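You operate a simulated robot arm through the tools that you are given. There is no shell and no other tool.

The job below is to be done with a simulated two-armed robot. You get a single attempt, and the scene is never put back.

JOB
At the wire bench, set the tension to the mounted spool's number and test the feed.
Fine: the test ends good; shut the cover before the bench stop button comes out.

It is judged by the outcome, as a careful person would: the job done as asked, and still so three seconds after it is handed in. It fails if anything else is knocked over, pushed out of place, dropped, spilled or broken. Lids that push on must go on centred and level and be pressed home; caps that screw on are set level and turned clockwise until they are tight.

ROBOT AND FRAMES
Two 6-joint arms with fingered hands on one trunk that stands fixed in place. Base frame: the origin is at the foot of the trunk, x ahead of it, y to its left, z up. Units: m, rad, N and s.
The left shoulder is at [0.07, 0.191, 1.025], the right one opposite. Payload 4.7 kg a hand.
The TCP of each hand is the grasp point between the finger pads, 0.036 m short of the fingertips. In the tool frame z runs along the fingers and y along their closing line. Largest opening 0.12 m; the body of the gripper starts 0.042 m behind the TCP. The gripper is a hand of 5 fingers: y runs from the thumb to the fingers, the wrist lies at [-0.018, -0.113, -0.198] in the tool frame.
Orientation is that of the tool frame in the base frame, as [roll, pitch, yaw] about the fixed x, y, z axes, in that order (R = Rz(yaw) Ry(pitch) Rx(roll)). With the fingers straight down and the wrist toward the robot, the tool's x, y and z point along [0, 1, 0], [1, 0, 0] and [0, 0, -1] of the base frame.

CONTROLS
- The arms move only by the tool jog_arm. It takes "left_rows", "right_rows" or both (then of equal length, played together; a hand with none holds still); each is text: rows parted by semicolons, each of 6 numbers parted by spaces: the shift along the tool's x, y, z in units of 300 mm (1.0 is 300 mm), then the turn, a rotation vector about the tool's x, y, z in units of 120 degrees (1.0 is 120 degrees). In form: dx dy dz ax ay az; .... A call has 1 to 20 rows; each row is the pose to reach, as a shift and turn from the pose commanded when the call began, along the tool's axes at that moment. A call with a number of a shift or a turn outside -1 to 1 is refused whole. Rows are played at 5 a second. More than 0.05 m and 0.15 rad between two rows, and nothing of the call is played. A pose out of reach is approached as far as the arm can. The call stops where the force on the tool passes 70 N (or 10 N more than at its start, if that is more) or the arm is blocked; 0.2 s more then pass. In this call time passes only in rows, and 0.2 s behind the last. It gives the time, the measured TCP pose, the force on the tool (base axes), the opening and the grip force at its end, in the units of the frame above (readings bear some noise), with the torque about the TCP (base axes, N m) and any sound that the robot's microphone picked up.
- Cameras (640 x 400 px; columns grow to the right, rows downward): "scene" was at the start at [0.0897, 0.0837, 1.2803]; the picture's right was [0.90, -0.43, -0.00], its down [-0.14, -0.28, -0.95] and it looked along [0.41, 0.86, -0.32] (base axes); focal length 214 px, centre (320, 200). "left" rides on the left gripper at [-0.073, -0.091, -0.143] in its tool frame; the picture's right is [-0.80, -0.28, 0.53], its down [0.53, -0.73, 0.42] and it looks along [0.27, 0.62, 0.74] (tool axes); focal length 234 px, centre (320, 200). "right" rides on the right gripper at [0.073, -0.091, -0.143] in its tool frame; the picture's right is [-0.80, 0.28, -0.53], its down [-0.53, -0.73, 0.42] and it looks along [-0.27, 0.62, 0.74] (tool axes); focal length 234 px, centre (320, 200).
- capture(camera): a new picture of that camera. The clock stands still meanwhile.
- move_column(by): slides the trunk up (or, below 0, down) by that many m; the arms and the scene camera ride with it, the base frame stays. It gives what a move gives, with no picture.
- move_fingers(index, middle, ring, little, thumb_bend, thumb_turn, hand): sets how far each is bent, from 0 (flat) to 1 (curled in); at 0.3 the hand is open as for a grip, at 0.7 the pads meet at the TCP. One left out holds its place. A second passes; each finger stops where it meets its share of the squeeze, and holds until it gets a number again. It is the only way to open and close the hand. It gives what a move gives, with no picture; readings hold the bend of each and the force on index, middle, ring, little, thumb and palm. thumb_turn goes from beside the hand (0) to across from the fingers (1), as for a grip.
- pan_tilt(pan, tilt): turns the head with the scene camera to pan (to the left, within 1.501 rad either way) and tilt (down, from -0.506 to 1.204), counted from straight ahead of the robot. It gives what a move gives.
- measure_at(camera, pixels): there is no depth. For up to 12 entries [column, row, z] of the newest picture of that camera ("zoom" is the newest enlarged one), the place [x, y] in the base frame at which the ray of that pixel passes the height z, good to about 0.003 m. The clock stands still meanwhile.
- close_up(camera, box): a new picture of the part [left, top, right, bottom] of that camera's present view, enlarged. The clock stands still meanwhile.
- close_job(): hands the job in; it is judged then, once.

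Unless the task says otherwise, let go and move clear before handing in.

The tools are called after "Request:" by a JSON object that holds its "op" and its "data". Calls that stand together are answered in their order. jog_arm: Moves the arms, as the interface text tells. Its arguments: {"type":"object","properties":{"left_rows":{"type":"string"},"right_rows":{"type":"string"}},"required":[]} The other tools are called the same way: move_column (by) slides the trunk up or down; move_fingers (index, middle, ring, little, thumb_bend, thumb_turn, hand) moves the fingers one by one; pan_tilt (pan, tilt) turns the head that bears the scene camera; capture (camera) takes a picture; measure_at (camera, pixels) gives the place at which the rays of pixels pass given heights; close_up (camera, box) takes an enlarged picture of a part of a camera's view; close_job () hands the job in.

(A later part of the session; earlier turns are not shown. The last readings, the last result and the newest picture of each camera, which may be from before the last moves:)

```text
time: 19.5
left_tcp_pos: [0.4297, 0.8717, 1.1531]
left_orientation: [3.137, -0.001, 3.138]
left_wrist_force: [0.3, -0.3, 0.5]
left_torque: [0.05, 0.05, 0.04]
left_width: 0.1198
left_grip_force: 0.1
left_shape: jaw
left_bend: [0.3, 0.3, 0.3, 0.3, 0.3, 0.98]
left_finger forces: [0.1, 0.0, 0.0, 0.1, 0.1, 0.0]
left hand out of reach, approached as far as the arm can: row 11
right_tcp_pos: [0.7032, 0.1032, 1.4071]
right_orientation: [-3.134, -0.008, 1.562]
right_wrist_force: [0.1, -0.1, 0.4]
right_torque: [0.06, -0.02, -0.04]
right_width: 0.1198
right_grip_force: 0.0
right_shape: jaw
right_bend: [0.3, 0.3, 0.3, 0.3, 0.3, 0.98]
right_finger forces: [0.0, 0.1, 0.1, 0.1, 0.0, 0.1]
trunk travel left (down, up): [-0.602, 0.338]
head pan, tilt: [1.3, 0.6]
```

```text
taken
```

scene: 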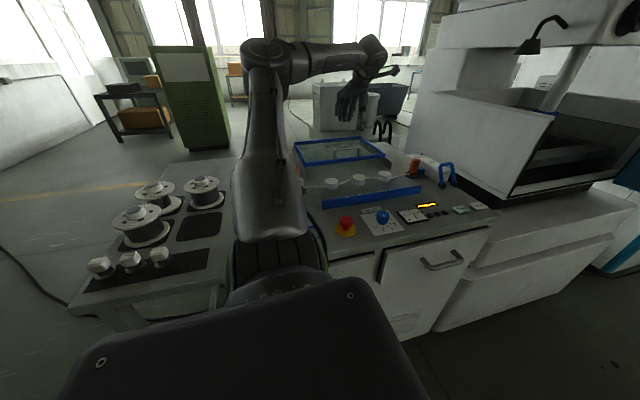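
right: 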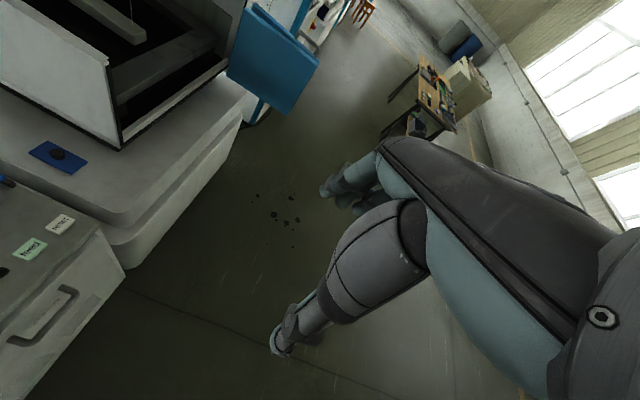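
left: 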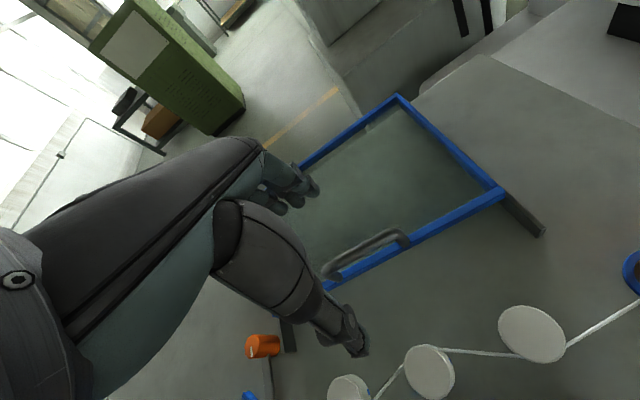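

The hand is above the cover area at (0.43, 0.872, 1.153). I'll triangulate the handle: left view bar ends (328,273) and (403,236), plus a scene zoom.

Request:
{"op": "close_up", "data": {"camera": "left", "box": [300, 210, 440, 310]}}

Request:
{"op": "close_up", "data": {"camera": "scene", "box": [285, 120, 405, 200]}}

```text
4.00 times, centred on (370, 260) of left
```

zoom: 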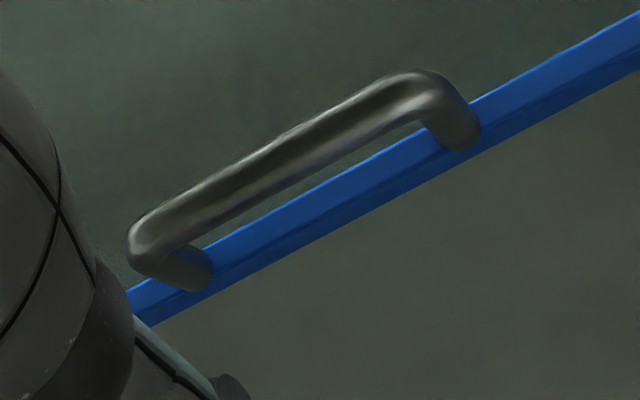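

```text
5.00 times, centred on (345, 160) of scene
```

zoom: 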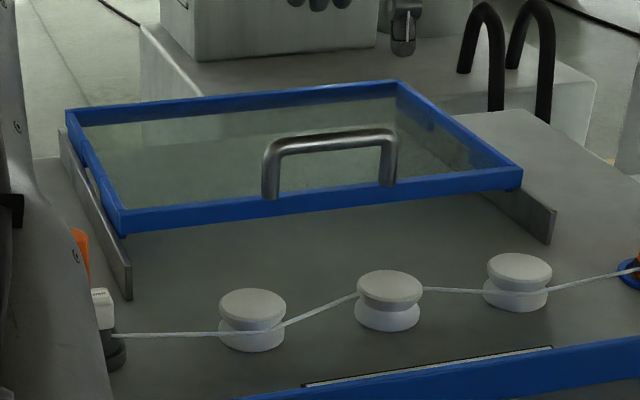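

I'll measure these points at two heights from both cameras.

Request:
{"op": "measure_at", "data": {"camera": "scene", "pixels": [[335.4, 148.4, 0.95], [335.4, 148.4, 1.05], [359, 146.4, 0.95], [359, 146.4, 1.05], [335, 159, 0.95], [358.6, 156.6, 0.95], [385.4, 153.6, 0.95], [385.4, 153.6, 1.05], [360.4, 136, 0.95], [360.4, 136, 1.05], [371, 216, 0.92], [304.6, 162.4, 0.95]]}}

Request:
{"op": "measure_at", "data": {"camera": "left", "pixels": [[325, 270, 0.95], [325, 270, 1.05], [400, 231, 0.95], [400, 231, 1.05], [338.75, 278.75, 0.95], [405, 243.75, 0.95], [506, 192, 0.95], [506, 192, 1.05], [397, 95, 0.95], [397, 95, 1.05], [405, 243.75, 1.05], [338.75, 278.75, 1.05]]}}

```text
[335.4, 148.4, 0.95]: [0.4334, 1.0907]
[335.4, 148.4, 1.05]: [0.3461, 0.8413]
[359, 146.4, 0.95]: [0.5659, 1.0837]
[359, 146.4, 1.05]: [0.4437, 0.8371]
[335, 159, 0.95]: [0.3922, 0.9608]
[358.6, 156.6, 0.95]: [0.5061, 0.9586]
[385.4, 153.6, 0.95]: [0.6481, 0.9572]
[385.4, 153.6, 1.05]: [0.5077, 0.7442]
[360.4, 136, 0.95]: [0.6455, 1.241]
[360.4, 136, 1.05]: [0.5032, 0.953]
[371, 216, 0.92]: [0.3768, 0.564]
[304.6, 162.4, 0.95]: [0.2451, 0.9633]
```

```text
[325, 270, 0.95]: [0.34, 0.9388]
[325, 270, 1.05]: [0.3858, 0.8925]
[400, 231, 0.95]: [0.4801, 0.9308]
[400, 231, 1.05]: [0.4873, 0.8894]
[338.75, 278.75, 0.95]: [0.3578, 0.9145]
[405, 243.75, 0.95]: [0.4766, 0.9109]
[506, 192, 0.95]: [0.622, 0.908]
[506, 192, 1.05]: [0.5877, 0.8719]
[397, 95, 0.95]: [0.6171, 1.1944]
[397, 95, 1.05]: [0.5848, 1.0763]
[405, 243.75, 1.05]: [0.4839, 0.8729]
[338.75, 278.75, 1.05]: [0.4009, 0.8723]
```

Triangulation: frame top is level at z≈0.977 (y 0.898–1.162), handle bar runs x 0.371–0.48 at y≈0.902, z≈1.018. I'll lower the open hand around the bar (thumb in front, fingers behind) to TCP z≈1.032.

Request:
{"op": "jog_arm", "data": {"left_rows": "0.013 0.1 0.08 0 0 0; 0.013 0.1 0.16 0 0 0; 0.013 0.1 0.24 0 0 0; 0.013 0.1 0.32 0 0 0; 0.013 0.1 0.403 0 0 0"}}

Request:
{"op": "close_up", "data": {"camera": "scene", "box": [285, 100, 425, 190]}}

Request:
{"op": "capture", "data": {"camera": "left"}}

```text
time: 20.7
left_tcp_pos: [0.4266, 0.9028, 1.0315]
left_orientation: [3.141, 0.0, -3.141]
left_wrist_force: [0.6, -0.4, 0.4]
left_torque: [0.01, -0.01, 0.01]
left_width: 0.1198
left_grip_force: 0.1
left_shape: jaw
left_bend: [0.3, 0.3, 0.3, 0.3, 0.3, 0.98]
left_finger forces: [0.1, 0.1, 0.1, 0.0, 0.0, 0.1]
right_tcp_pos: [0.7049, 0.1069, 1.4059]
right_orientation: [-3.134, -0.005, 1.562]
right_wrist_force: [1.6, -0.2, -0.2]
right_torque: [0.0, 0.0, 0.03]
right_width: 0.1198
right_grip_force: 0.1
right_shape: jaw
right_bend: [0.3, 0.3, 0.3, 0.3, 0.3, 0.98]
right_finger forces: [0.0, 0.0, 0.0, 0.1, 0.1, 0.1]
trunk travel left (down, up): [-0.602, 0.338]
head pan, tilt: [1.3, 0.6]
```

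```text
4.44 times, centred on (355, 145) of scene
```

zoom: 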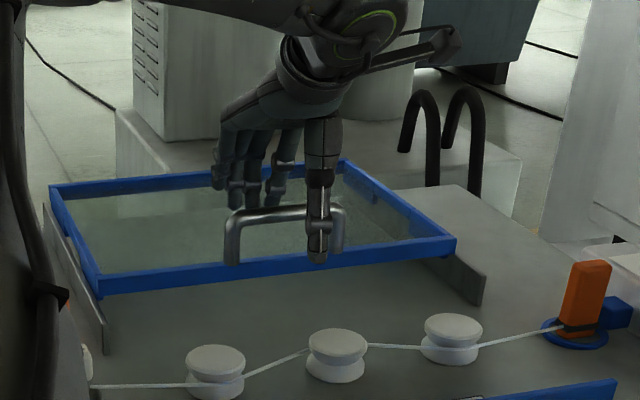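

```text
taken
```

left: 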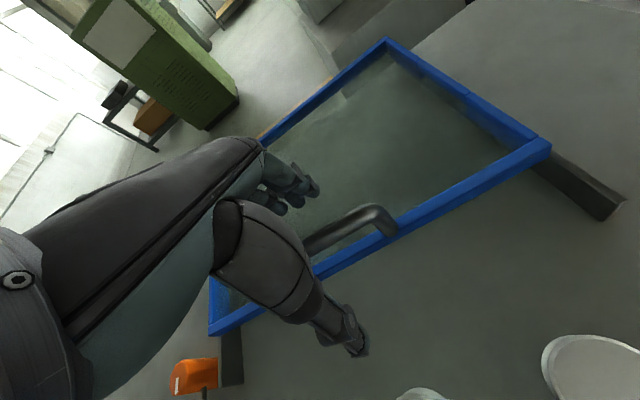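

The thumb is in front and the four fingers behind the handle with no contact forces. I'll close the hand gently on the bar.

Request:
{"op": "move_fingers", "data": {"hand": "left", "index": 0.68, "middle": 0.68, "ring": 0.68, "little": 0.68, "thumb_bend": 0.68}}

Request:
{"op": "close_up", "data": {"camera": "scene", "box": [285, 100, 425, 190]}}

Request:
{"op": "capture", "data": {"camera": "left"}}

```text
time: 21.7
left_tcp_pos: [0.4265, 0.9042, 1.0325]
left_orientation: [-3.142, 0.0, -3.141]
left_wrist_force: [-1.2, 1.2, -1.6]
left_torque: [0.02, 0.01, -0.02]
left_width: 0.0108
left_grip_force: 0.7
left_shape: fingers
left_bend: [0.67, 0.68, 0.67, 0.68, 0.68, 0.98]
left_finger forces: [0.7, 0.1, 0.7, 0.8, 0.0, 0.0]
right_tcp_pos: [0.704, 0.1069, 1.4065]
right_orientation: [-3.136, -0.004, 1.56]
right_wrist_force: [-0.3, 0.0, 0.5]
right_torque: [-0.07, 0.03, -0.01]
right_width: 0.1199
right_grip_force: 0.0
right_shape: jaw
right_bend: [0.3, 0.3, 0.3, 0.3, 0.3, 0.98]
right_finger forces: [0.1, 0.0, 0.1, 0.0, 0.0, 0.1]
trunk travel left (down, up): [-0.602, 0.338]
head pan, tilt: [1.3, 0.6]
```

```text
4.44 times, centred on (355, 145) of scene
```

zoom: 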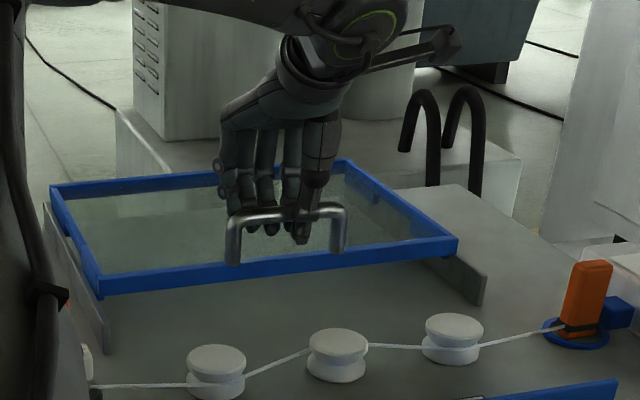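

```text
taken
```

left: 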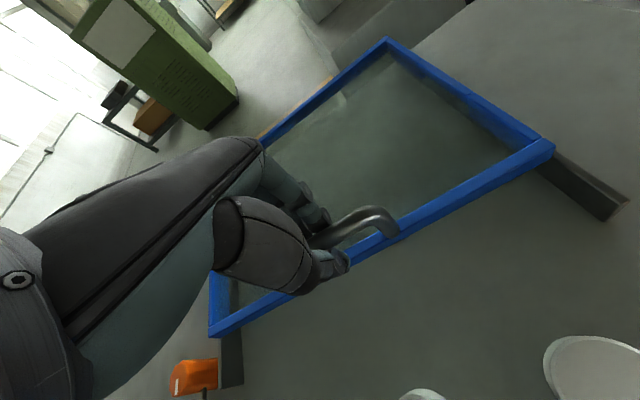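

The fingers are closed behind and around the bar (width 0.011). I'll pull the cover toward -y, first 0.15 m.

Request:
{"op": "jog_arm", "data": {"left_rows": "0 -0.05 0 0 0 0; 0 -0.1 0 0 0 0; 0 -0.16 0 0 0 0; 0 -0.22 0 0 0 0; 0 -0.28 0 0 0 0; 0 -0.34 0 0 0 0; 0 -0.4 0 0 0 0; 0 -0.46 0 0 0 0; 0 -0.5 0 0 0 0"}}

Request:
{"op": "capture", "data": {"camera": "left"}}

Request:
{"op": "close_up", "data": {"camera": "scene", "box": [275, 100, 475, 240]}}

```text
time: 23.7
left_tcp_pos: [0.4448, 0.7445, 1.0318]
left_orientation: [-3.141, 0.001, 3.141]
left_wrist_force: [0.7, -0.9, -0.8]
left_torque: [-0.02, 0.02, 0.03]
left_width: 0.0119
left_grip_force: 1.1
left_shape: fingers
left_bend: [0.68, 0.68, 0.68, 0.68, 0.66, 0.97]
left_finger forces: [0.1, 0.0, 0.1, 0.0, 1.9, 0.0]
left hand out of reach, approached as far as the arm can: row 2, 3, 4, 5, 6, 7, 8, 9
right_tcp_pos: [0.7043, 0.1064, 1.4063]
right_orientation: [-3.134, -0.006, 1.563]
right_wrist_force: [-0.2, -0.6, -0.4]
right_torque: [0.04, 0.03, 0.0]
right_width: 0.1195
right_grip_force: 0.1
right_shape: jaw
right_bend: [0.3, 0.3, 0.3, 0.3, 0.3, 0.98]
right_finger forces: [0.0, 0.0, 0.1, 0.0, 0.0, 0.0]
trunk travel left (down, up): [-0.602, 0.338]
head pan, tilt: [1.3, 0.6]
```

```text
taken
```

left: 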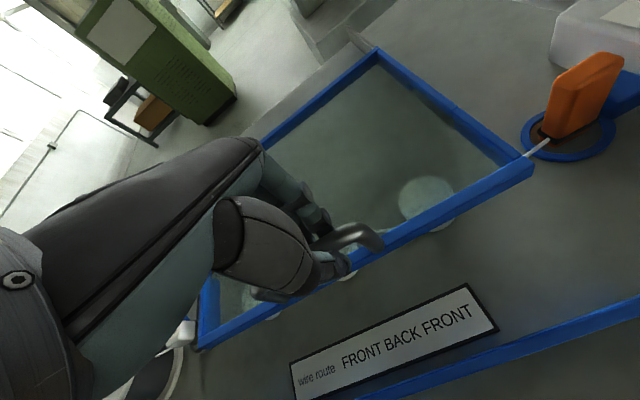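

```text
2.86 times, centred on (375, 170) of scene
```

zoom: 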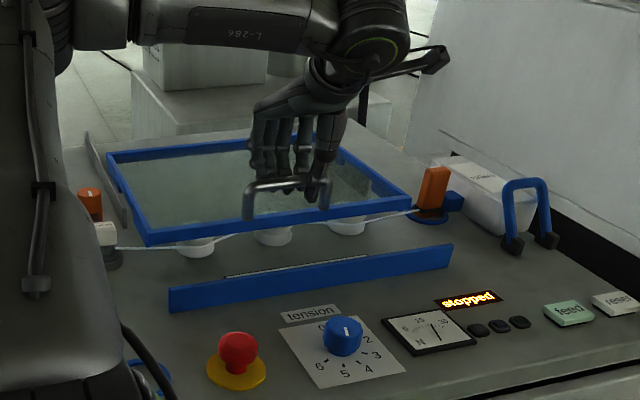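

The cover slid smoothly to about y≈0.745, but the arm is drifting in x (reach limit at this yaw). I'll loosen the fingers, yaw the hand ~20° more (which earlier proved reachable), then re-close and keep pulling.

Request:
{"op": "move_fingers", "data": {"hand": "left", "index": 0.5, "middle": 0.5, "ring": 0.5, "little": 0.5, "thumb_bend": 0.5}}

Request:
{"op": "jog_arm", "data": {"left_rows": "0.02 0 0 0 0 -0.05; 0.04 0 0 0 0 -0.1; 0.06 0 0 0 0 -0.15; 0.06 0 0 0 0 -0.18"}}

Request:
{"op": "close_up", "data": {"camera": "scene", "box": [275, 100, 475, 240]}}

Request:
{"op": "capture", "data": {"camera": "left"}}

```text
time: 24.7
left_tcp_pos: [0.4461, 0.7449, 1.0312]
left_orientation: [3.141, 0.002, 3.14]
left_wrist_force: [-0.2, -0.1, -0.5]
left_torque: [0.01, 0.02, 0.03]
left_width: 0.0626
left_grip_force: 0.0
left_shape: fingers
left_bend: [0.5, 0.5, 0.5, 0.5, 0.5, 0.97]
left_finger forces: [0.1, 0.0, 0.0, 0.1, 0.0, 0.0]
right_tcp_pos: [0.7016, 0.1056, 1.4059]
right_orientation: [-3.133, -0.004, 1.56]
right_wrist_force: [-0.3, 0.3, -0.2]
right_torque: [0.01, 0.01, -0.02]
right_width: 0.1197
right_grip_force: 0.1
right_shape: jaw
right_bend: [0.3, 0.3, 0.3, 0.3, 0.3, 0.98]
right_finger forces: [0.1, 0.0, 0.0, 0.1, 0.0, 0.0]
trunk travel left (down, up): [-0.602, 0.338]
head pan, tilt: [1.3, 0.6]
```

```text
time: 25.7
left_tcp_pos: [0.4116, 0.7503, 1.03]
left_orientation: [-3.14, 0.004, -2.769]
left_wrist_force: [0.4, -0.5, -0.6]
left_torque: [-0.01, -0.01, 0.0]
left_width: 0.0626
left_grip_force: 0.1
left_shape: fingers
left_bend: [0.5, 0.5, 0.5, 0.5, 0.5, 0.97]
left_finger forces: [0.1, 0.1, 0.0, 0.1, 0.0, 0.0]
left hand out of reach, approached as far as the arm can: row 3, 4
right_tcp_pos: [0.704, 0.1063, 1.407]
right_orientation: [-3.133, -0.004, 1.561]
right_wrist_force: [0.4, -0.6, -0.5]
right_torque: [-0.01, -0.01, -0.02]
right_width: 0.1199
right_grip_force: 0.1
right_shape: jaw
right_bend: [0.3, 0.3, 0.3, 0.3, 0.3, 0.98]
right_finger forces: [0.0, 0.1, 0.0, 0.1, 0.0, 0.0]
trunk travel left (down, up): [-0.602, 0.338]
head pan, tilt: [1.3, 0.6]
```

```text
2.86 times, centred on (375, 170) of scene
```

zoom: 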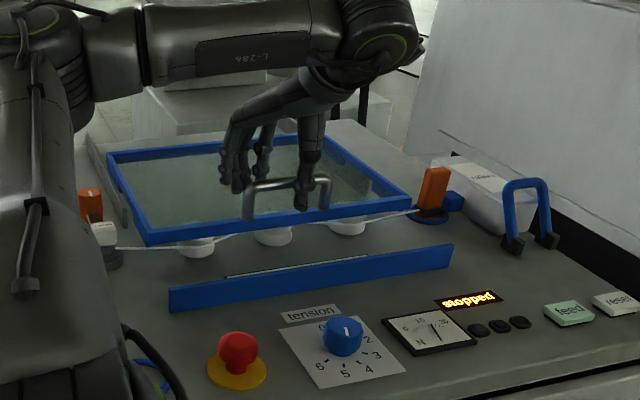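

```text
taken
```

left: 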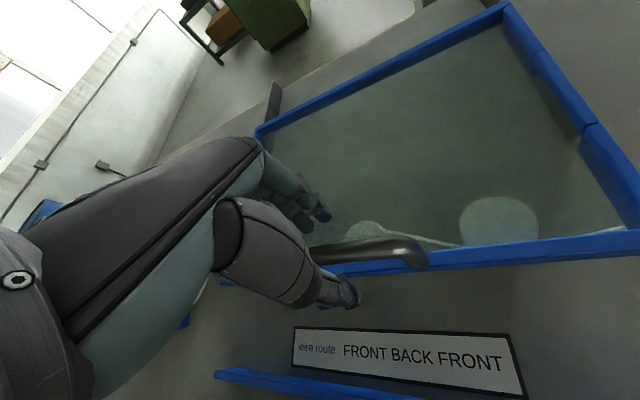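

The hand reached (0.41, 0.75) but inner reach limits bite at this shoulder height; a lower trunk lets the hand work closer in. I'll open, raise the hand clear of the handle, then lower the trunk.

Request:
{"op": "move_fingers", "data": {"hand": "left", "index": 0.3, "middle": 0.3, "ring": 0.3, "little": 0.3, "thumb_bend": 0.3}}

Request:
{"op": "jog_arm", "data": {"left_rows": "0 0 -0.1 0 0 0; 0 0 -0.2 0 0 0; 0 0 -0.35 0 0 0; 0 0 -0.5 0 0 0; 0 0 -0.65 0 0 0; 0 0 -0.8 0 0 0; 0 0 -0.95 0 0 0"}}

Request:
{"op": "capture", "data": {"camera": "left"}}

```text
time: 26.7
left_tcp_pos: [0.4122, 0.7494, 1.0312]
left_orientation: [-3.14, 0.005, -2.766]
left_wrist_force: [0.9, -0.6, 0.5]
left_torque: [-0.03, 0.01, 0.0]
left_width: 0.122
left_grip_force: 0.0
left_shape: fingers
left_bend: [0.3, 0.3, 0.3, 0.3, 0.3, 0.97]
left_finger forces: [0.0, 0.0, 0.1, 0.0, 0.0, 0.0]
right_tcp_pos: [0.7036, 0.107, 1.4066]
right_orientation: [-3.134, -0.005, 1.561]
right_wrist_force: [-0.6, 0.8, 0.4]
right_torque: [-0.04, 0.0, 0.02]
right_width: 0.1198
right_grip_force: 0.2
right_shape: jaw
right_bend: [0.3, 0.3, 0.3, 0.3, 0.3, 0.98]
right_finger forces: [0.0, 0.0, 0.0, 0.0, 0.0, 0.0]
trunk travel left (down, up): [-0.602, 0.338]
head pan, tilt: [1.3, 0.6]
```

```text
time: 28.3
left_tcp_pos: [0.4105, 0.7469, 1.3171]
left_orientation: [3.14, 0.001, -2.766]
left_wrist_force: [0.3, -0.2, 0.4]
left_torque: [0.02, 0.02, 0.0]
left_width: 0.122
left_grip_force: 0.0
left_shape: fingers
left_bend: [0.3, 0.3, 0.3, 0.3, 0.3, 0.98]
left_finger forces: [0.0, 0.1, 0.1, 0.0, 0.0, 0.0]
left hand out of reach, approached as far as the arm can: row 2, 3
right_tcp_pos: [0.7036, 0.1046, 1.4071]
right_orientation: [-3.135, -0.007, 1.562]
right_wrist_force: [0.5, -1.3, 0.4]
right_torque: [0.08, -0.01, 0.02]
right_width: 0.1197
right_grip_force: 0.0
right_shape: jaw
right_bend: [0.3, 0.3, 0.3, 0.3, 0.3, 0.98]
right_finger forces: [0.1, 0.1, 0.0, 0.0, 0.0, 0.0]
trunk travel left (down, up): [-0.602, 0.338]
head pan, tilt: [1.3, 0.6]
```

```text
taken
```

left: 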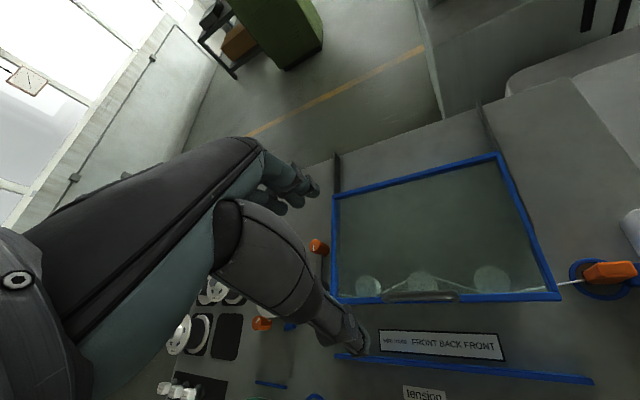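

The higher relative pose was in reach. Now I'll lower the trunk 0.2 m so the hand can work closer at handle height.

Request:
{"op": "move_column", "data": {"by": -0.2}}

Request:
{"op": "capture", "data": {"camera": "left"}}

Request:
{"op": "capture", "data": {"camera": "scene"}}

```text
time: 30.4
left_tcp_pos: [0.4098, 0.7486, 1.1146]
left_orientation: [3.141, 0.001, -2.764]
left_wrist_force: [-0.2, -0.6, 1.0]
left_torque: [0.0, -0.01, -0.03]
left_width: 0.122
left_grip_force: 0.1
left_shape: fingers
left_bend: [0.3, 0.3, 0.3, 0.3, 0.3, 0.98]
left_finger forces: [0.1, 0.0, 0.1, 0.0, 0.1, 0.1]
right_tcp_pos: [0.7045, 0.1074, 1.2064]
right_orientation: [-3.135, -0.004, 1.563]
right_wrist_force: [-0.4, -0.4, -0.1]
right_torque: [0.01, 0.0, -0.03]
right_width: 0.1197
right_grip_force: 0.1
right_shape: jaw
right_bend: [0.3, 0.3, 0.3, 0.3, 0.3, 0.98]
right_finger forces: [0.1, 0.0, 0.0, 0.0, 0.1, 0.1]
trunk travel left (down, up): [-0.402, 0.538]
head pan, tilt: [1.3, 0.6]
```

```text
taken
```

left: 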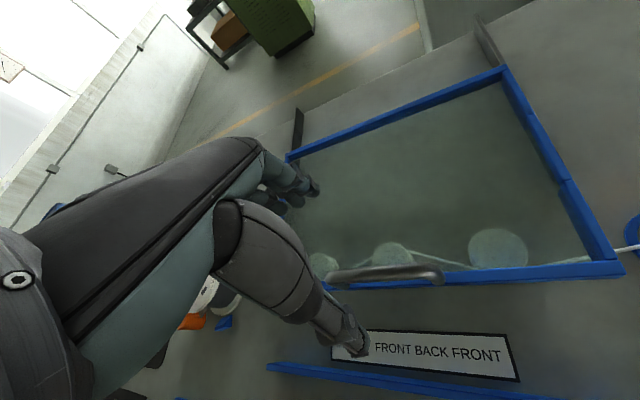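

```text
taken
```

scene: 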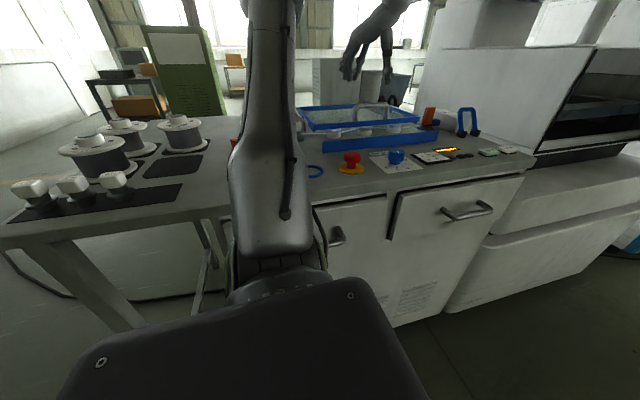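

I'll locate the handle in the present left picture (bar ends ~(330,276) and (440,272)).

Request:
{"op": "measure_at", "data": {"camera": "left", "pixels": [[332, 275, 1.02], [385, 271, 1.02], [440, 273, 1.02], [622, 270, 0.977], [505, 72, 0.977], [445, 390, 0.95], [270, 366, 0.95]]}}

Request:
{"op": "close_up", "data": {"camera": "left", "box": [300, 240, 460, 340]}}

```text
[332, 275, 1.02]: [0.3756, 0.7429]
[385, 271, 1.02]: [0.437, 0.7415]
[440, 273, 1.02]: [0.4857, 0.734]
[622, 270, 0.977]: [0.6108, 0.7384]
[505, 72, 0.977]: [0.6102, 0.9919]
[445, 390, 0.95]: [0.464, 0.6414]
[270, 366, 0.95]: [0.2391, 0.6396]
```

```text
4.00 times, centred on (380, 290) of left
```

zoom: 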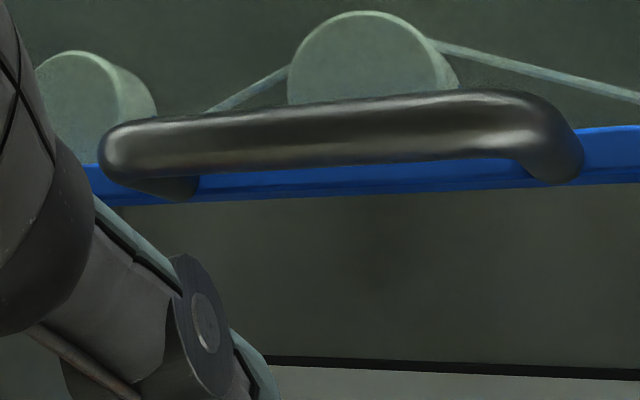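

The handle is now at y≈0.74, x 0.375–0.485; the blue front bar is at y≈0.64. While still above the handle, I'll test reach: rotate back to yaw π and glide to y≈0.63 at this height.

Request:
{"op": "jog_arm", "data": {"left_rows": "-0.016 -0.015 0 0 0 0.06; -0.032 -0.03 0 0 0 0.12; -0.047 -0.044 0 0 0 0.18"}}

Request:
{"op": "jog_arm", "data": {"left_rows": "0 -0.1 0 0 0 0; 0 -0.2 0 0 0 0; 0 -0.3 0 0 0 0; 0 -0.38 0 0 0 0"}}

```text
time: 31.2
left_tcp_pos: [0.4277, 0.7422, 1.1145]
left_orientation: [3.142, 0.001, 3.14]
left_wrist_force: [0.3, -0.1, -0.2]
left_torque: [0.0, 0.0, -0.01]
left_width: 0.1221
left_grip_force: 0.1
left_shape: fingers
left_bend: [0.3, 0.3, 0.3, 0.3, 0.3, 0.98]
left_finger forces: [0.0, 0.0, 0.0, 0.1, 0.0, 0.1]
right_tcp_pos: [0.7042, 0.1073, 1.2066]
right_orientation: [-3.134, -0.006, 1.562]
right_wrist_force: [0.0, 0.3, 0.8]
right_torque: [0.02, -0.01, 0.0]
right_width: 0.1197
right_grip_force: 0.1
right_shape: jaw
right_bend: [0.3, 0.3, 0.3, 0.3, 0.3, 0.98]
right_finger forces: [0.1, 0.0, 0.0, 0.1, 0.1, 0.0]
trunk travel left (down, up): [-0.402, 0.538]
head pan, tilt: [1.3, 0.6]
```

```text
time: 32.2
left_tcp_pos: [0.4252, 0.6285, 1.116]
left_orientation: [-3.141, 0.003, -3.141]
left_wrist_force: [-0.3, -0.6, -0.3]
left_torque: [0.0, 0.03, -0.01]
left_width: 0.1222
left_grip_force: 0.0
left_shape: fingers
left_bend: [0.3, 0.3, 0.3, 0.3, 0.3, 0.98]
left_finger forces: [0.0, 0.0, 0.0, 0.1, 0.0, 0.0]
right_tcp_pos: [0.7035, 0.1061, 1.2064]
right_orientation: [-3.134, -0.007, 1.562]
right_wrist_force: [0.4, -1.1, -0.1]
right_torque: [-0.01, 0.01, 0.01]
right_width: 0.1198
right_grip_force: 0.1
right_shape: jaw
right_bend: [0.3, 0.3, 0.3, 0.3, 0.3, 0.98]
right_finger forces: [0.0, 0.1, 0.0, 0.0, 0.0, 0.0]
trunk travel left (down, up): [-0.402, 0.538]
head pan, tilt: [1.3, 0.6]
```

That works at this trunk height. Now back over the handle and down to z≈1.032.

Request:
{"op": "jog_arm", "data": {"left_rows": "0 0.13 0 0 0 0; 0 0.26 0 0 0 0; 0 0.383 0 0 0 0; 0 0.383 0.1 0 0 0; 0 0.383 0.2 0 0 0; 0 0.383 0.28 0 0 0"}}

Request:
{"op": "close_up", "data": {"camera": "scene", "box": [285, 70, 445, 180]}}

Request:
{"op": "capture", "data": {"camera": "left"}}

```text
time: 33.6
left_tcp_pos: [0.4272, 0.7445, 1.0286]
left_orientation: [-3.141, 0.0, 3.141]
left_wrist_force: [-0.1, 1.2, 0.5]
left_torque: [-0.01, 0.0, 0.01]
left_width: 0.122
left_grip_force: 0.0
left_shape: fingers
left_bend: [0.3, 0.3, 0.3, 0.3, 0.3, 0.98]
left_finger forces: [0.1, 0.1, 0.0, 0.1, 0.0, 0.0]
right_tcp_pos: [0.7028, 0.1089, 1.2055]
right_orientation: [-3.134, -0.005, 1.56]
right_wrist_force: [0.1, 1.2, -0.2]
right_torque: [-0.02, 0.01, 0.0]
right_width: 0.1198
right_grip_force: 0.1
right_shape: jaw
right_bend: [0.3, 0.3, 0.3, 0.3, 0.3, 0.98]
right_finger forces: [0.0, 0.1, 0.0, 0.1, 0.0, 0.1]
trunk travel left (down, up): [-0.402, 0.538]
head pan, tilt: [1.3, 0.6]
```

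```text
3.64 times, centred on (365, 125) of scene
```

zoom: 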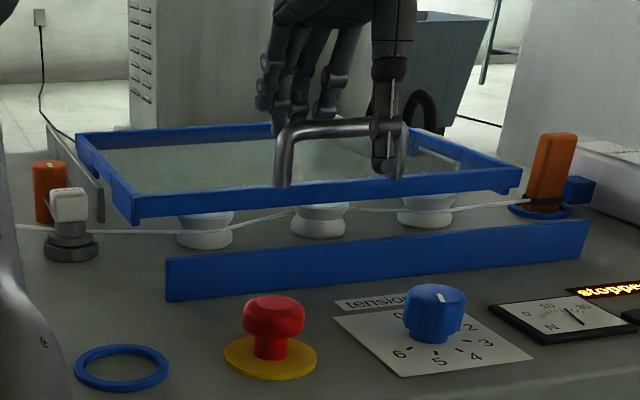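

```text
taken
```

left: 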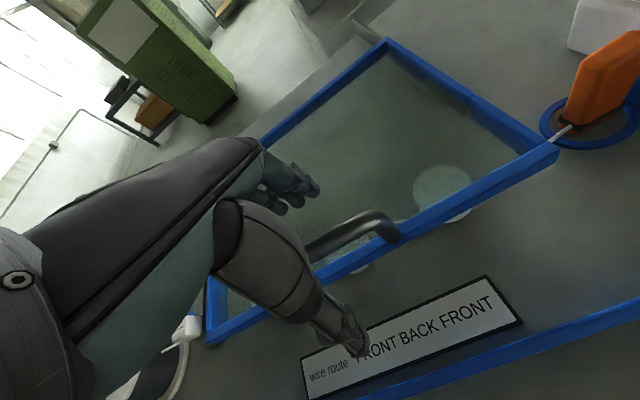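

The hand straddles the handle again. Close and pull the rest of the way.

Request:
{"op": "move_fingers", "data": {"hand": "left", "index": 0.68, "middle": 0.68, "ring": 0.68, "little": 0.68, "thumb_bend": 0.66}}

Request:
{"op": "jog_arm", "data": {"left_rows": "0 -0.05 0 0 0 0; 0 -0.1 0 0 0 0; 0 -0.15 0 0 0 0; 0 -0.2 0 0 0 0; 0 -0.25 0 0 0 0; 0 -0.29 0 0 0 0; 0 -0.32 0 0 0 0; 0 -0.34 0 0 0 0; 0 -0.36 0 0 0 0"}}

Request:
{"op": "close_up", "data": {"camera": "scene", "box": [285, 70, 445, 180]}}

Request:
{"op": "capture", "data": {"camera": "left"}}

```text
time: 34.6
left_tcp_pos: [0.428, 0.7432, 1.0312]
left_orientation: [-3.141, 0.0, 3.141]
left_wrist_force: [1.5, 0.0, 0.3]
left_torque: [0.0, 0.02, 0.0]
left_width: 0.0133
left_grip_force: 0.0
left_shape: fingers
left_bend: [0.68, 0.68, 0.68, 0.68, 0.66, 0.98]
left_finger forces: [0.1, 0.0, 0.0, 0.0, 0.0, 0.0]
right_tcp_pos: [0.7034, 0.1069, 1.2063]
right_orientation: [-3.134, -0.006, 1.562]
right_wrist_force: [0.7, -1.0, -0.4]
right_torque: [0.01, -0.01, -0.02]
right_width: 0.1199
right_grip_force: 0.2
right_shape: jaw
right_bend: [0.3, 0.3, 0.3, 0.3, 0.3, 0.98]
right_finger forces: [0.1, 0.1, 0.0, 0.0, 0.1, 0.0]
trunk travel left (down, up): [-0.402, 0.538]
head pan, tilt: [1.3, 0.6]
```

```text
time: 36.6
left_tcp_pos: [0.4266, 0.6373, 1.0285]
left_orientation: [-3.14, 0.001, 3.14]
left_wrist_force: [0.7, 7.8, 1.9]
left_torque: [0.13, 0.1, -0.33]
left_width: 0.015
left_grip_force: 4.0
left_shape: fingers
left_bend: [0.67, 0.68, 0.67, 0.66, 0.66, 0.98]
left_finger forces: [1.8, 0.0, 1.3, 5.1, 0.1, 0.0]
right_tcp_pos: [0.7029, 0.1075, 1.2069]
right_orientation: [-3.135, -0.005, 1.561]
right_wrist_force: [-0.1, 0.3, -0.6]
right_torque: [0.0, 0.01, -0.04]
right_width: 0.1197
right_grip_force: 0.0
right_shape: jaw
right_bend: [0.3, 0.3, 0.3, 0.3, 0.3, 0.98]
right_finger forces: [0.1, 0.0, 0.1, 0.1, 0.0, 0.0]
trunk travel left (down, up): [-0.402, 0.538]
head pan, tilt: [1.3, 0.6]
```

```text
3.64 times, centred on (365, 125) of scene
```

zoom: 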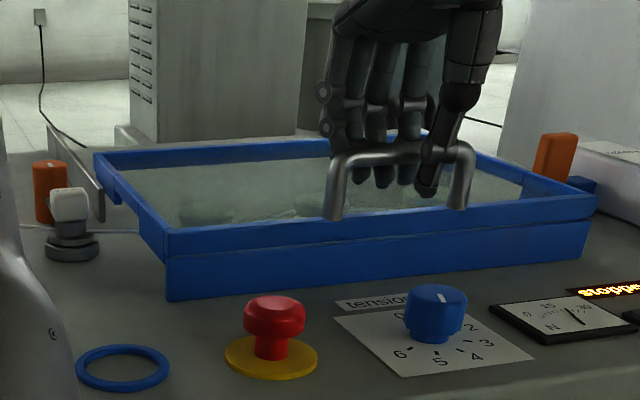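

```text
taken
```

left: 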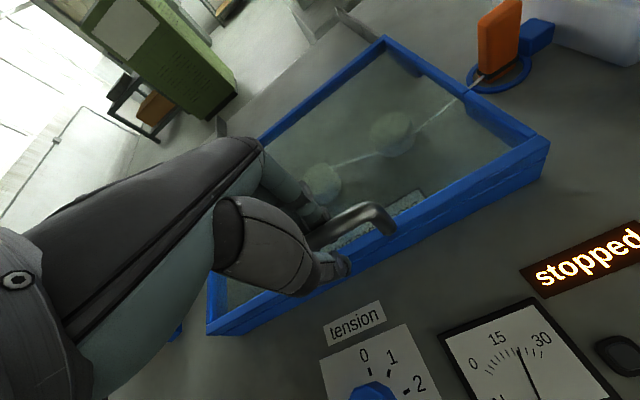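

The cover's front now sits over the blue front bar and I feel 7.8 N of pull. I'll pull a few millimetres more to be sure it's against its stop.

Request:
{"op": "jog_arm", "data": {"left_rows": "0 -0.01 0 0 0 0; 0 -0.02 0 0 0 0; 0 -0.03 0 0 0 0; 0 -0.03 0 0 0 0"}}

Request:
{"op": "close_up", "data": {"camera": "scene", "box": [285, 70, 445, 180]}}

```text
time: 37.6
left_tcp_pos: [0.426, 0.6292, 1.0295]
left_orientation: [3.139, 0.002, -3.141]
left_wrist_force: [3.3, 28.6, 9.7]
left_torque: [0.61, 0.28, -0.83]
left_width: 0.0206
left_grip_force: 14.3
left_shape: fingers
left_bend: [0.62, 0.67, 0.64, 0.64, 0.66, 0.98]
left_finger forces: [7.7, 1.8, 4.5, 13.7, 0.1, 0.0]
right_tcp_pos: [0.703, 0.1117, 1.2064]
right_orientation: [-3.134, -0.003, 1.563]
right_wrist_force: [-0.6, 0.6, -1.1]
right_torque: [0.01, 0.01, -0.02]
right_width: 0.12
right_grip_force: 0.1
right_shape: jaw
right_bend: [0.3, 0.3, 0.3, 0.3, 0.3, 0.98]
right_finger forces: [0.1, 0.1, 0.1, 0.0, 0.0, 0.0]
trunk travel left (down, up): [-0.402, 0.538]
head pan, tilt: [1.3, 0.6]
```

```text
3.64 times, centred on (365, 125) of scene
```

zoom: 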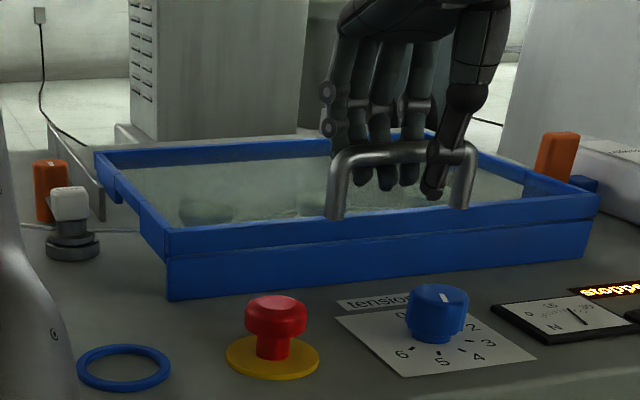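

It's firmly against the stop (28 N, no further motion), so the cover is shut. I'll relax the pull, open the hand and lift clear.

Request:
{"op": "jog_arm", "data": {"left_rows": "0 0.02 0 0 0 0; 0 0.035 0 0 0 0"}}

Request:
{"op": "move_fingers", "data": {"hand": "left", "index": 0.3, "middle": 0.3, "ring": 0.3, "little": 0.3, "thumb_bend": 0.3}}

Request:
{"op": "jog_arm", "data": {"left_rows": "0 0 -0.06 0 0 0; 0 0 -0.14 0 0 0; 0 0 -0.24 0 0 0; 0 0 -0.36 0 0 0; 0 0 -0.48 0 0 0; 0 0 -0.6 0 0 0"}}

Request:
{"op": "capture", "data": {"camera": "left"}}

Request:
{"op": "capture", "data": {"camera": "scene"}}

```text
time: 38.2
left_tcp_pos: [0.4274, 0.6353, 1.0288]
left_orientation: [-3.139, 0.0, 3.141]
left_wrist_force: [0.3, 6.9, 1.2]
left_torque: [0.07, 0.1, -0.25]
left_width: 0.0157
left_grip_force: 4.1
left_shape: fingers
left_bend: [0.66, 0.68, 0.67, 0.66, 0.66, 0.98]
left_finger forces: [2.1, 0.1, 1.5, 5.3, 0.1, 0.1]
right_tcp_pos: [0.7038, 0.108, 1.2062]
right_orientation: [-3.135, -0.006, 1.56]
right_wrist_force: [-0.1, -0.3, -0.4]
right_torque: [-0.02, -0.03, 0.01]
right_width: 0.1197
right_grip_force: 0.1
right_shape: jaw
right_bend: [0.3, 0.3, 0.3, 0.3, 0.3, 0.98]
right_finger forces: [0.0, 0.0, 0.1, 0.1, 0.0, 0.0]
trunk travel left (down, up): [-0.402, 0.538]
head pan, tilt: [1.3, 0.6]
```

```text
time: 39.2
left_tcp_pos: [0.4268, 0.6367, 1.0294]
left_orientation: [3.141, 0.0, -3.141]
left_wrist_force: [-0.9, -0.3, -0.7]
left_torque: [-0.02, -0.02, -0.01]
left_width: 0.1218
left_grip_force: 0.0
left_shape: fingers
left_bend: [0.3, 0.3, 0.3, 0.3, 0.3, 0.98]
left_finger forces: [0.1, 0.0, 0.0, 0.0, 0.0, 0.0]
right_tcp_pos: [0.7043, 0.107, 1.2071]
right_orientation: [-3.135, -0.007, 1.561]
right_wrist_force: [0.2, 0.2, 0.4]
right_torque: [0.03, -0.01, -0.02]
right_width: 0.1197
right_grip_force: 0.0
right_shape: jaw
right_bend: [0.3, 0.3, 0.3, 0.3, 0.3, 0.98]
right_finger forces: [0.1, 0.0, 0.0, 0.1, 0.0, 0.0]
trunk travel left (down, up): [-0.402, 0.538]
head pan, tilt: [1.3, 0.6]
```

```text
time: 40.6
left_tcp_pos: [0.4026, 0.6532, 1.1908]
left_orientation: [3.141, 0.002, 3.14]
left_wrist_force: [0.0, 0.1, -0.2]
left_torque: [0.01, -0.02, 0.04]
left_width: 0.1221
left_grip_force: 0.0
left_shape: fingers
left_bend: [0.3, 0.3, 0.3, 0.3, 0.3, 0.98]
left_finger forces: [0.1, 0.0, 0.0, 0.0, 0.0, 0.1]
left hand out of reach, approached as far as the arm can: row 5, 6
right_tcp_pos: [0.7034, 0.1067, 1.2083]
right_orientation: [-3.135, -0.006, 1.562]
right_wrist_force: [-0.7, 0.2, -0.6]
right_torque: [0.0, 0.0, 0.0]
right_width: 0.1198
right_grip_force: 0.1
right_shape: jaw
right_bend: [0.3, 0.3, 0.3, 0.3, 0.3, 0.98]
right_finger forces: [0.2, 0.1, 0.0, 0.0, 0.0, 0.0]
trunk travel left (down, up): [-0.402, 0.538]
head pan, tilt: [1.3, 0.6]
```

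```text
taken
```

left: 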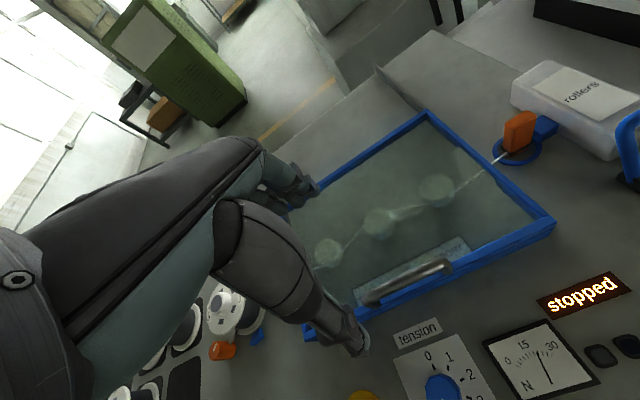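

```text
taken
```

scene: 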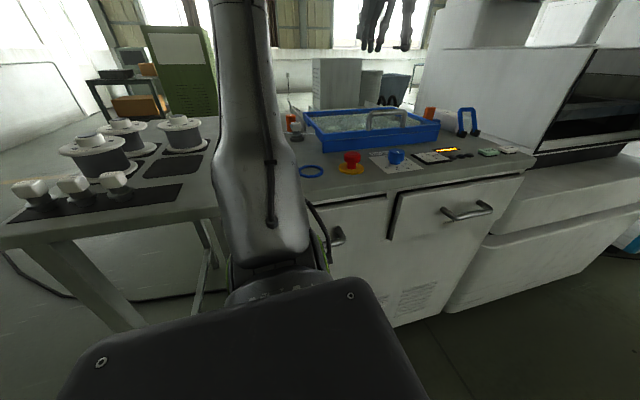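

The cover is fully shut. Next the dial: I'll bring the left hand over the front of the bench with yaw near π/2 (like its start pose, which reached close in), before lowering the trunk further.

Request:
{"op": "jog_arm", "data": {"left_rows": "0.015 -0.06 0 0 0 0.06; 0.03 -0.12 0 0 0 0.12; 0.045 -0.18 0 0 0 0.18; 0.06 -0.24 0 0 0 0.24; 0.075 -0.3 0 0 0 0.3; 0.09 -0.36 0 0 0 0.36; 0.105 -0.42 0 0 0 0.42; 0.12 -0.48 0 0 0 0.48; 0.135 -0.54 0 0 0 0.54; 0.15 -0.6 0 0 0 0.6"}}

Request:
{"op": "capture", "data": {"camera": "left"}}

Request:
{"op": "capture", "data": {"camera": "scene"}}

```text
time: 42.9
left_tcp_pos: [0.357, 0.4716, 1.1878]
left_orientation: [3.14, 0.0, 1.883]
left_wrist_force: [-0.3, -0.9, -0.4]
left_torque: [0.02, 0.01, -0.04]
left_width: 0.122
left_grip_force: 0.0
left_shape: fingers
left_bend: [0.3, 0.3, 0.3, 0.3, 0.3, 0.98]
left_finger forces: [0.0, 0.0, 0.1, 0.0, 0.1, 0.0]
right_tcp_pos: [0.703, 0.1069, 1.206]
right_orientation: [-3.135, -0.004, 1.562]
right_wrist_force: [0.2, -0.1, -0.1]
right_torque: [0.02, -0.04, 0.01]
right_width: 0.1195
right_grip_force: 0.0
right_shape: jaw
right_bend: [0.3, 0.3, 0.3, 0.3, 0.3, 0.98]
right_finger forces: [0.1, 0.0, 0.0, 0.0, 0.0, 0.1]
trunk travel left (down, up): [-0.402, 0.538]
head pan, tilt: [1.3, 0.6]
```

```text
taken
```

left: 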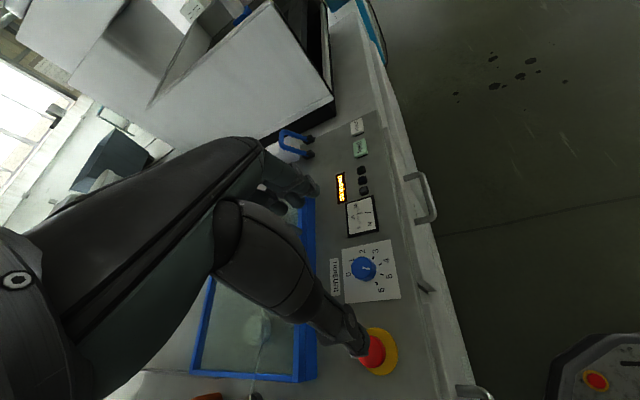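

```text
taken
```

scene: 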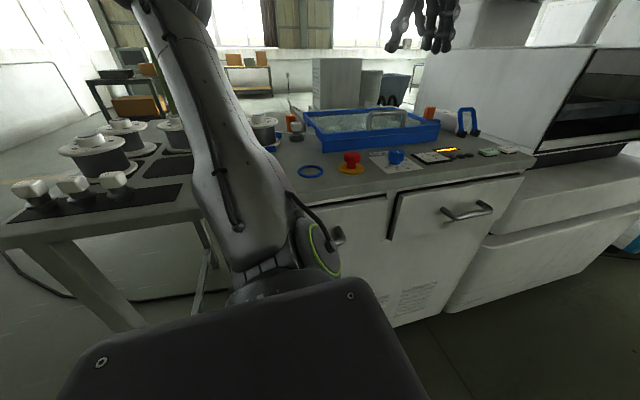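

Good view of the dial at (363,268) in the left picture. I'll zoom from both cameras for accurate positions.

Request:
{"op": "close_up", "data": {"camera": "left", "box": [325, 225, 415, 315]}}

Request:
{"op": "close_up", "data": {"camera": "scene", "box": [320, 130, 420, 195]}}

```text
4.44 times, centred on (370, 270) of left
```

zoom: 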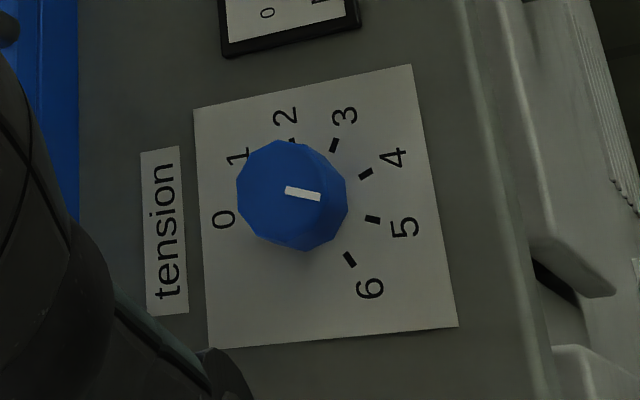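

```text
6.15 times, centred on (370, 162) of scene
```

zoom: 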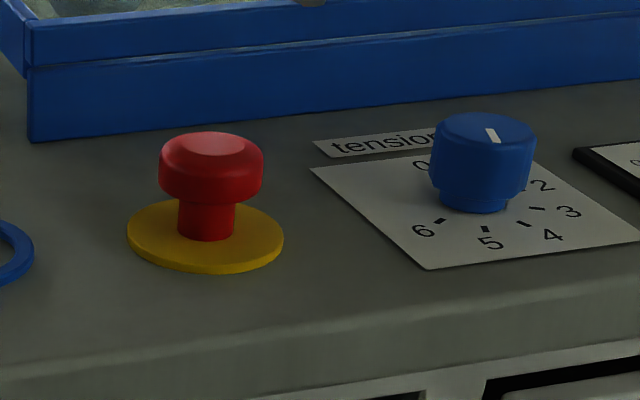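

The dial mark clearly points at 5. I'll triangulate knob top, tick 5 (plate surface), and stop button.

Request:
{"op": "measure_at", "data": {"camera": "left", "pixels": [[362.1, 267.1, 0.9], [362.1, 267.1, 0.95], [381.7, 274.5, 0.9], [381.7, 274.5, 0.95], [360, 147, 0.9], [360, 147, 0.95], [357, 127, 0.9], [357, 127, 0.95], [371, 349, 0.95], [341, 187, 0.92]]}}

Request:
{"op": "measure_at", "data": {"camera": "scene", "pixels": [[396.8, 150.6, 0.9], [396.8, 150.6, 0.95], [397, 166.6, 0.9], [397, 166.6, 0.95], [489, 152, 0.9], [489, 152, 0.95], [507, 149.5, 0.9], [507, 149.5, 0.95], [352.4, 153.1, 0.9], [352.4, 153.1, 0.95], [351.3, 169, 0.9], [351.3, 169, 0.95]]}}

```text
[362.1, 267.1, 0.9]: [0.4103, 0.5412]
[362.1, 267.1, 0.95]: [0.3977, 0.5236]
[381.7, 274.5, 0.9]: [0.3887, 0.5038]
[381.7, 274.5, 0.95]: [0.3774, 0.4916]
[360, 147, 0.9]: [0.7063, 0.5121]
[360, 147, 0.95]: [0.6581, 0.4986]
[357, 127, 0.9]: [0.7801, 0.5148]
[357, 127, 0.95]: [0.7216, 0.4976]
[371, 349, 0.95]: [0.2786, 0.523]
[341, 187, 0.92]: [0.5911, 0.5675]
```

```text
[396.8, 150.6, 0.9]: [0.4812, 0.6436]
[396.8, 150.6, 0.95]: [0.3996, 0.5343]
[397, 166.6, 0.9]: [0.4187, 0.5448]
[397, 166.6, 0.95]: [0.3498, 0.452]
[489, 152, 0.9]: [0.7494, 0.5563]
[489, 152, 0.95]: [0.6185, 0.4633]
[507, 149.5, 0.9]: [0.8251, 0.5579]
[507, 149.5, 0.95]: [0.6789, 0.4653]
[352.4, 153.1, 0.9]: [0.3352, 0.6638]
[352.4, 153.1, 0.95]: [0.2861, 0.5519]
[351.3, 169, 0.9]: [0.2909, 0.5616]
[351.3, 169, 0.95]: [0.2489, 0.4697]
```

Knob top is at (0.394, 0.5215, 0.956), plate surface 0.925, stop top (0.273, 0.518, 0.965), feed (0.678, 0.505, 0.928), reset (0.744, 0.505, 0.929). I'll lower the trunk 0.1 and move the hand above the dial with yaw ≈2.3.

Request:
{"op": "move_column", "data": {"by": -0.1}}

Request:
{"op": "jog_arm", "data": {"left_rows": "0.02 0.04 -0.04 0 0 -0.04; 0.045 0.08 -0.08 0 0 -0.08; 0.07 0.12 -0.12 0 0 -0.12; 0.085 0.15 -0.16 0 0 -0.16; 0.12 0.17 -0.2 0 0 -0.2"}}

```text
time: 44.2
left_tcp_pos: [0.3569, 0.4714, 1.0898]
left_orientation: [3.14, -0.002, 1.885]
left_wrist_force: [-0.7, 0.7, -0.8]
left_torque: [0.05, -0.04, 0.04]
left_width: 0.122
left_grip_force: 0.0
left_shape: fingers
left_bend: [0.3, 0.3, 0.3, 0.3, 0.3, 0.98]
left_finger forces: [0.0, 0.2, 0.0, 0.0, 0.0, 0.0]
right_tcp_pos: [0.7028, 0.1066, 1.1082]
right_orientation: [-3.136, -0.005, 1.562]
right_wrist_force: [0.3, -0.3, 0.1]
right_torque: [0.01, 0.02, 0.01]
right_width: 0.1196
right_grip_force: 0.1
right_shape: jaw
right_bend: [0.3, 0.3, 0.3, 0.3, 0.3, 0.98]
right_finger forces: [0.0, 0.1, 0.0, 0.0, 0.1, 0.1]
trunk travel left (down, up): [-0.302, 0.638]
head pan, tilt: [1.3, 0.6]
```

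```text
time: 45.4
left_tcp_pos: [0.3813, 0.5416, 1.1252]
left_orientation: [-3.142, 0.002, 2.304]
left_wrist_force: [0.0, 0.0, 0.0]
left_torque: [-0.05, -0.01, -0.01]
left_width: 0.1219
left_grip_force: 0.0
left_shape: fingers
left_bend: [0.3, 0.3, 0.3, 0.3, 0.3, 0.98]
left_finger forces: [0.1, 0.1, 0.1, 0.1, 0.0, 0.0]
left hand out of reach, approached as far as the arm can: row 3, 4, 5
right_tcp_pos: [0.7031, 0.106, 1.1059]
right_orientation: [-3.136, -0.003, 1.56]
right_wrist_force: [-0.2, -0.4, 0.0]
right_torque: [0.01, 0.03, -0.01]
right_width: 0.1196
right_grip_force: 0.1
right_shape: jaw
right_bend: [0.3, 0.3, 0.3, 0.3, 0.3, 0.98]
right_finger forces: [0.0, 0.0, 0.0, 0.0, 0.0, 0.0]
trunk travel left (down, up): [-0.302, 0.638]
head pan, tilt: [1.3, 0.6]
```

That height was slightly too high for the arm; descending should be fine. I'll centre over the knob at z≈1.05.

Request:
{"op": "jog_arm", "data": {"left_rows": "-0.03 -0.005 0.08 0 0 0; -0.055 -0.009 0.16 0 0 0; -0.078 -0.013 0.25 0 0 0"}}

Request:
{"op": "capture", "data": {"camera": "left"}}

Request:
{"op": "capture", "data": {"camera": "scene"}}

```text
time: 46.2
left_tcp_pos: [0.3921, 0.5218, 1.049]
left_orientation: [-3.141, 0.001, 2.305]
left_wrist_force: [1.0, -0.3, 0.0]
left_torque: [-0.03, 0.04, 0.02]
left_width: 0.1222
left_grip_force: 0.0
left_shape: fingers
left_bend: [0.3, 0.3, 0.3, 0.3, 0.3, 0.98]
left_finger forces: [0.1, 0.1, 0.0, 0.0, 0.0, 0.1]
right_tcp_pos: [0.7045, 0.1073, 1.1066]
right_orientation: [-3.135, -0.005, 1.563]
right_wrist_force: [0.0, 0.4, -0.7]
right_torque: [-0.02, 0.01, 0.0]
right_width: 0.1195
right_grip_force: 0.0
right_shape: jaw
right_bend: [0.3, 0.3, 0.3, 0.3, 0.3, 0.98]
right_finger forces: [0.1, 0.1, 0.0, 0.0, 0.0, 0.1]
trunk travel left (down, up): [-0.302, 0.638]
head pan, tilt: [1.3, 0.6]
```

```text
taken
```

left: 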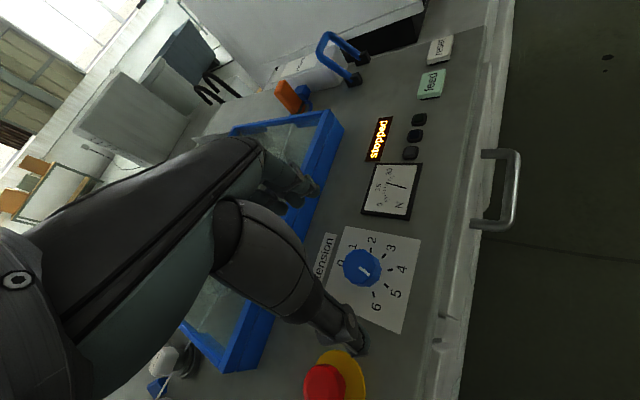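

```text
taken
```

scene: 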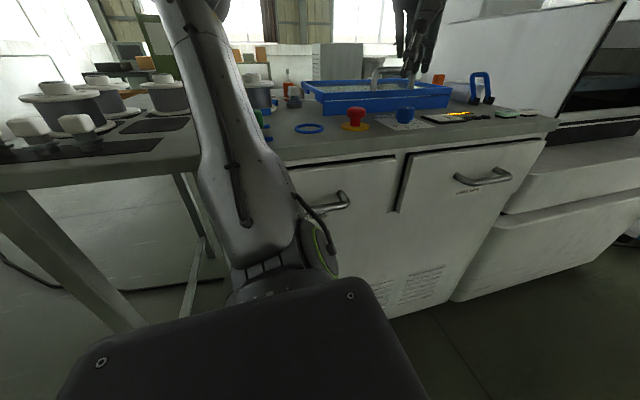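

The hand is centred above the dial; knob appears at (363,268), close to the predicted TCP projection (358,267). I'll zoom and measure its centre precisely, and check the scene close-up.

Request:
{"op": "close_up", "data": {"camera": "left", "box": [320, 225, 420, 335]}}

Request:
{"op": "close_up", "data": {"camera": "scene", "box": [330, 30, 480, 140]}}

Request:
{"op": "measure_at", "data": {"camera": "left", "pixels": [[363, 267, 0.956], [345, 266, 0.956], [381, 268, 0.956], [363, 249, 0.956], [363, 285, 0.956], [326, 382, 0.965]]}}

```text
3.64 times, centred on (370, 280) of left
```

zoom: 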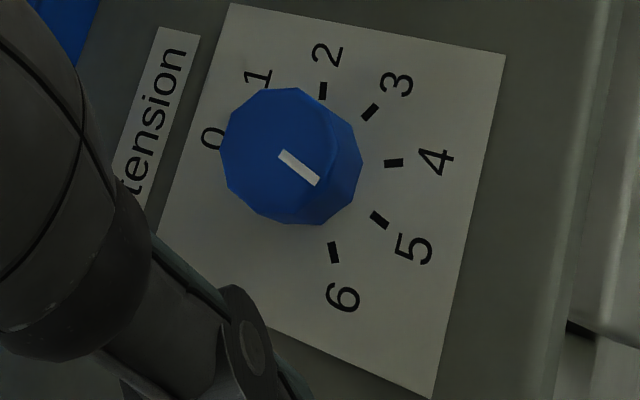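

```text
3.64 times, centred on (405, 85) of scene
```

zoom: 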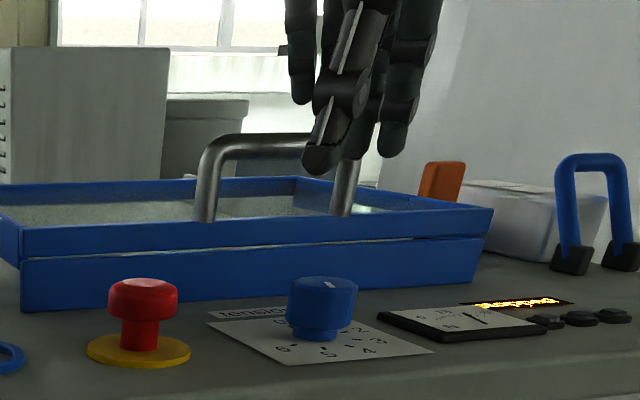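

```text
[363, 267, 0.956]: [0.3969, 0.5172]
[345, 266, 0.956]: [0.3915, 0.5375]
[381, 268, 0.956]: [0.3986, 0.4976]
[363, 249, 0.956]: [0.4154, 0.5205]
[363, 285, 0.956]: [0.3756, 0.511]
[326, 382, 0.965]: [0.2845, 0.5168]
```

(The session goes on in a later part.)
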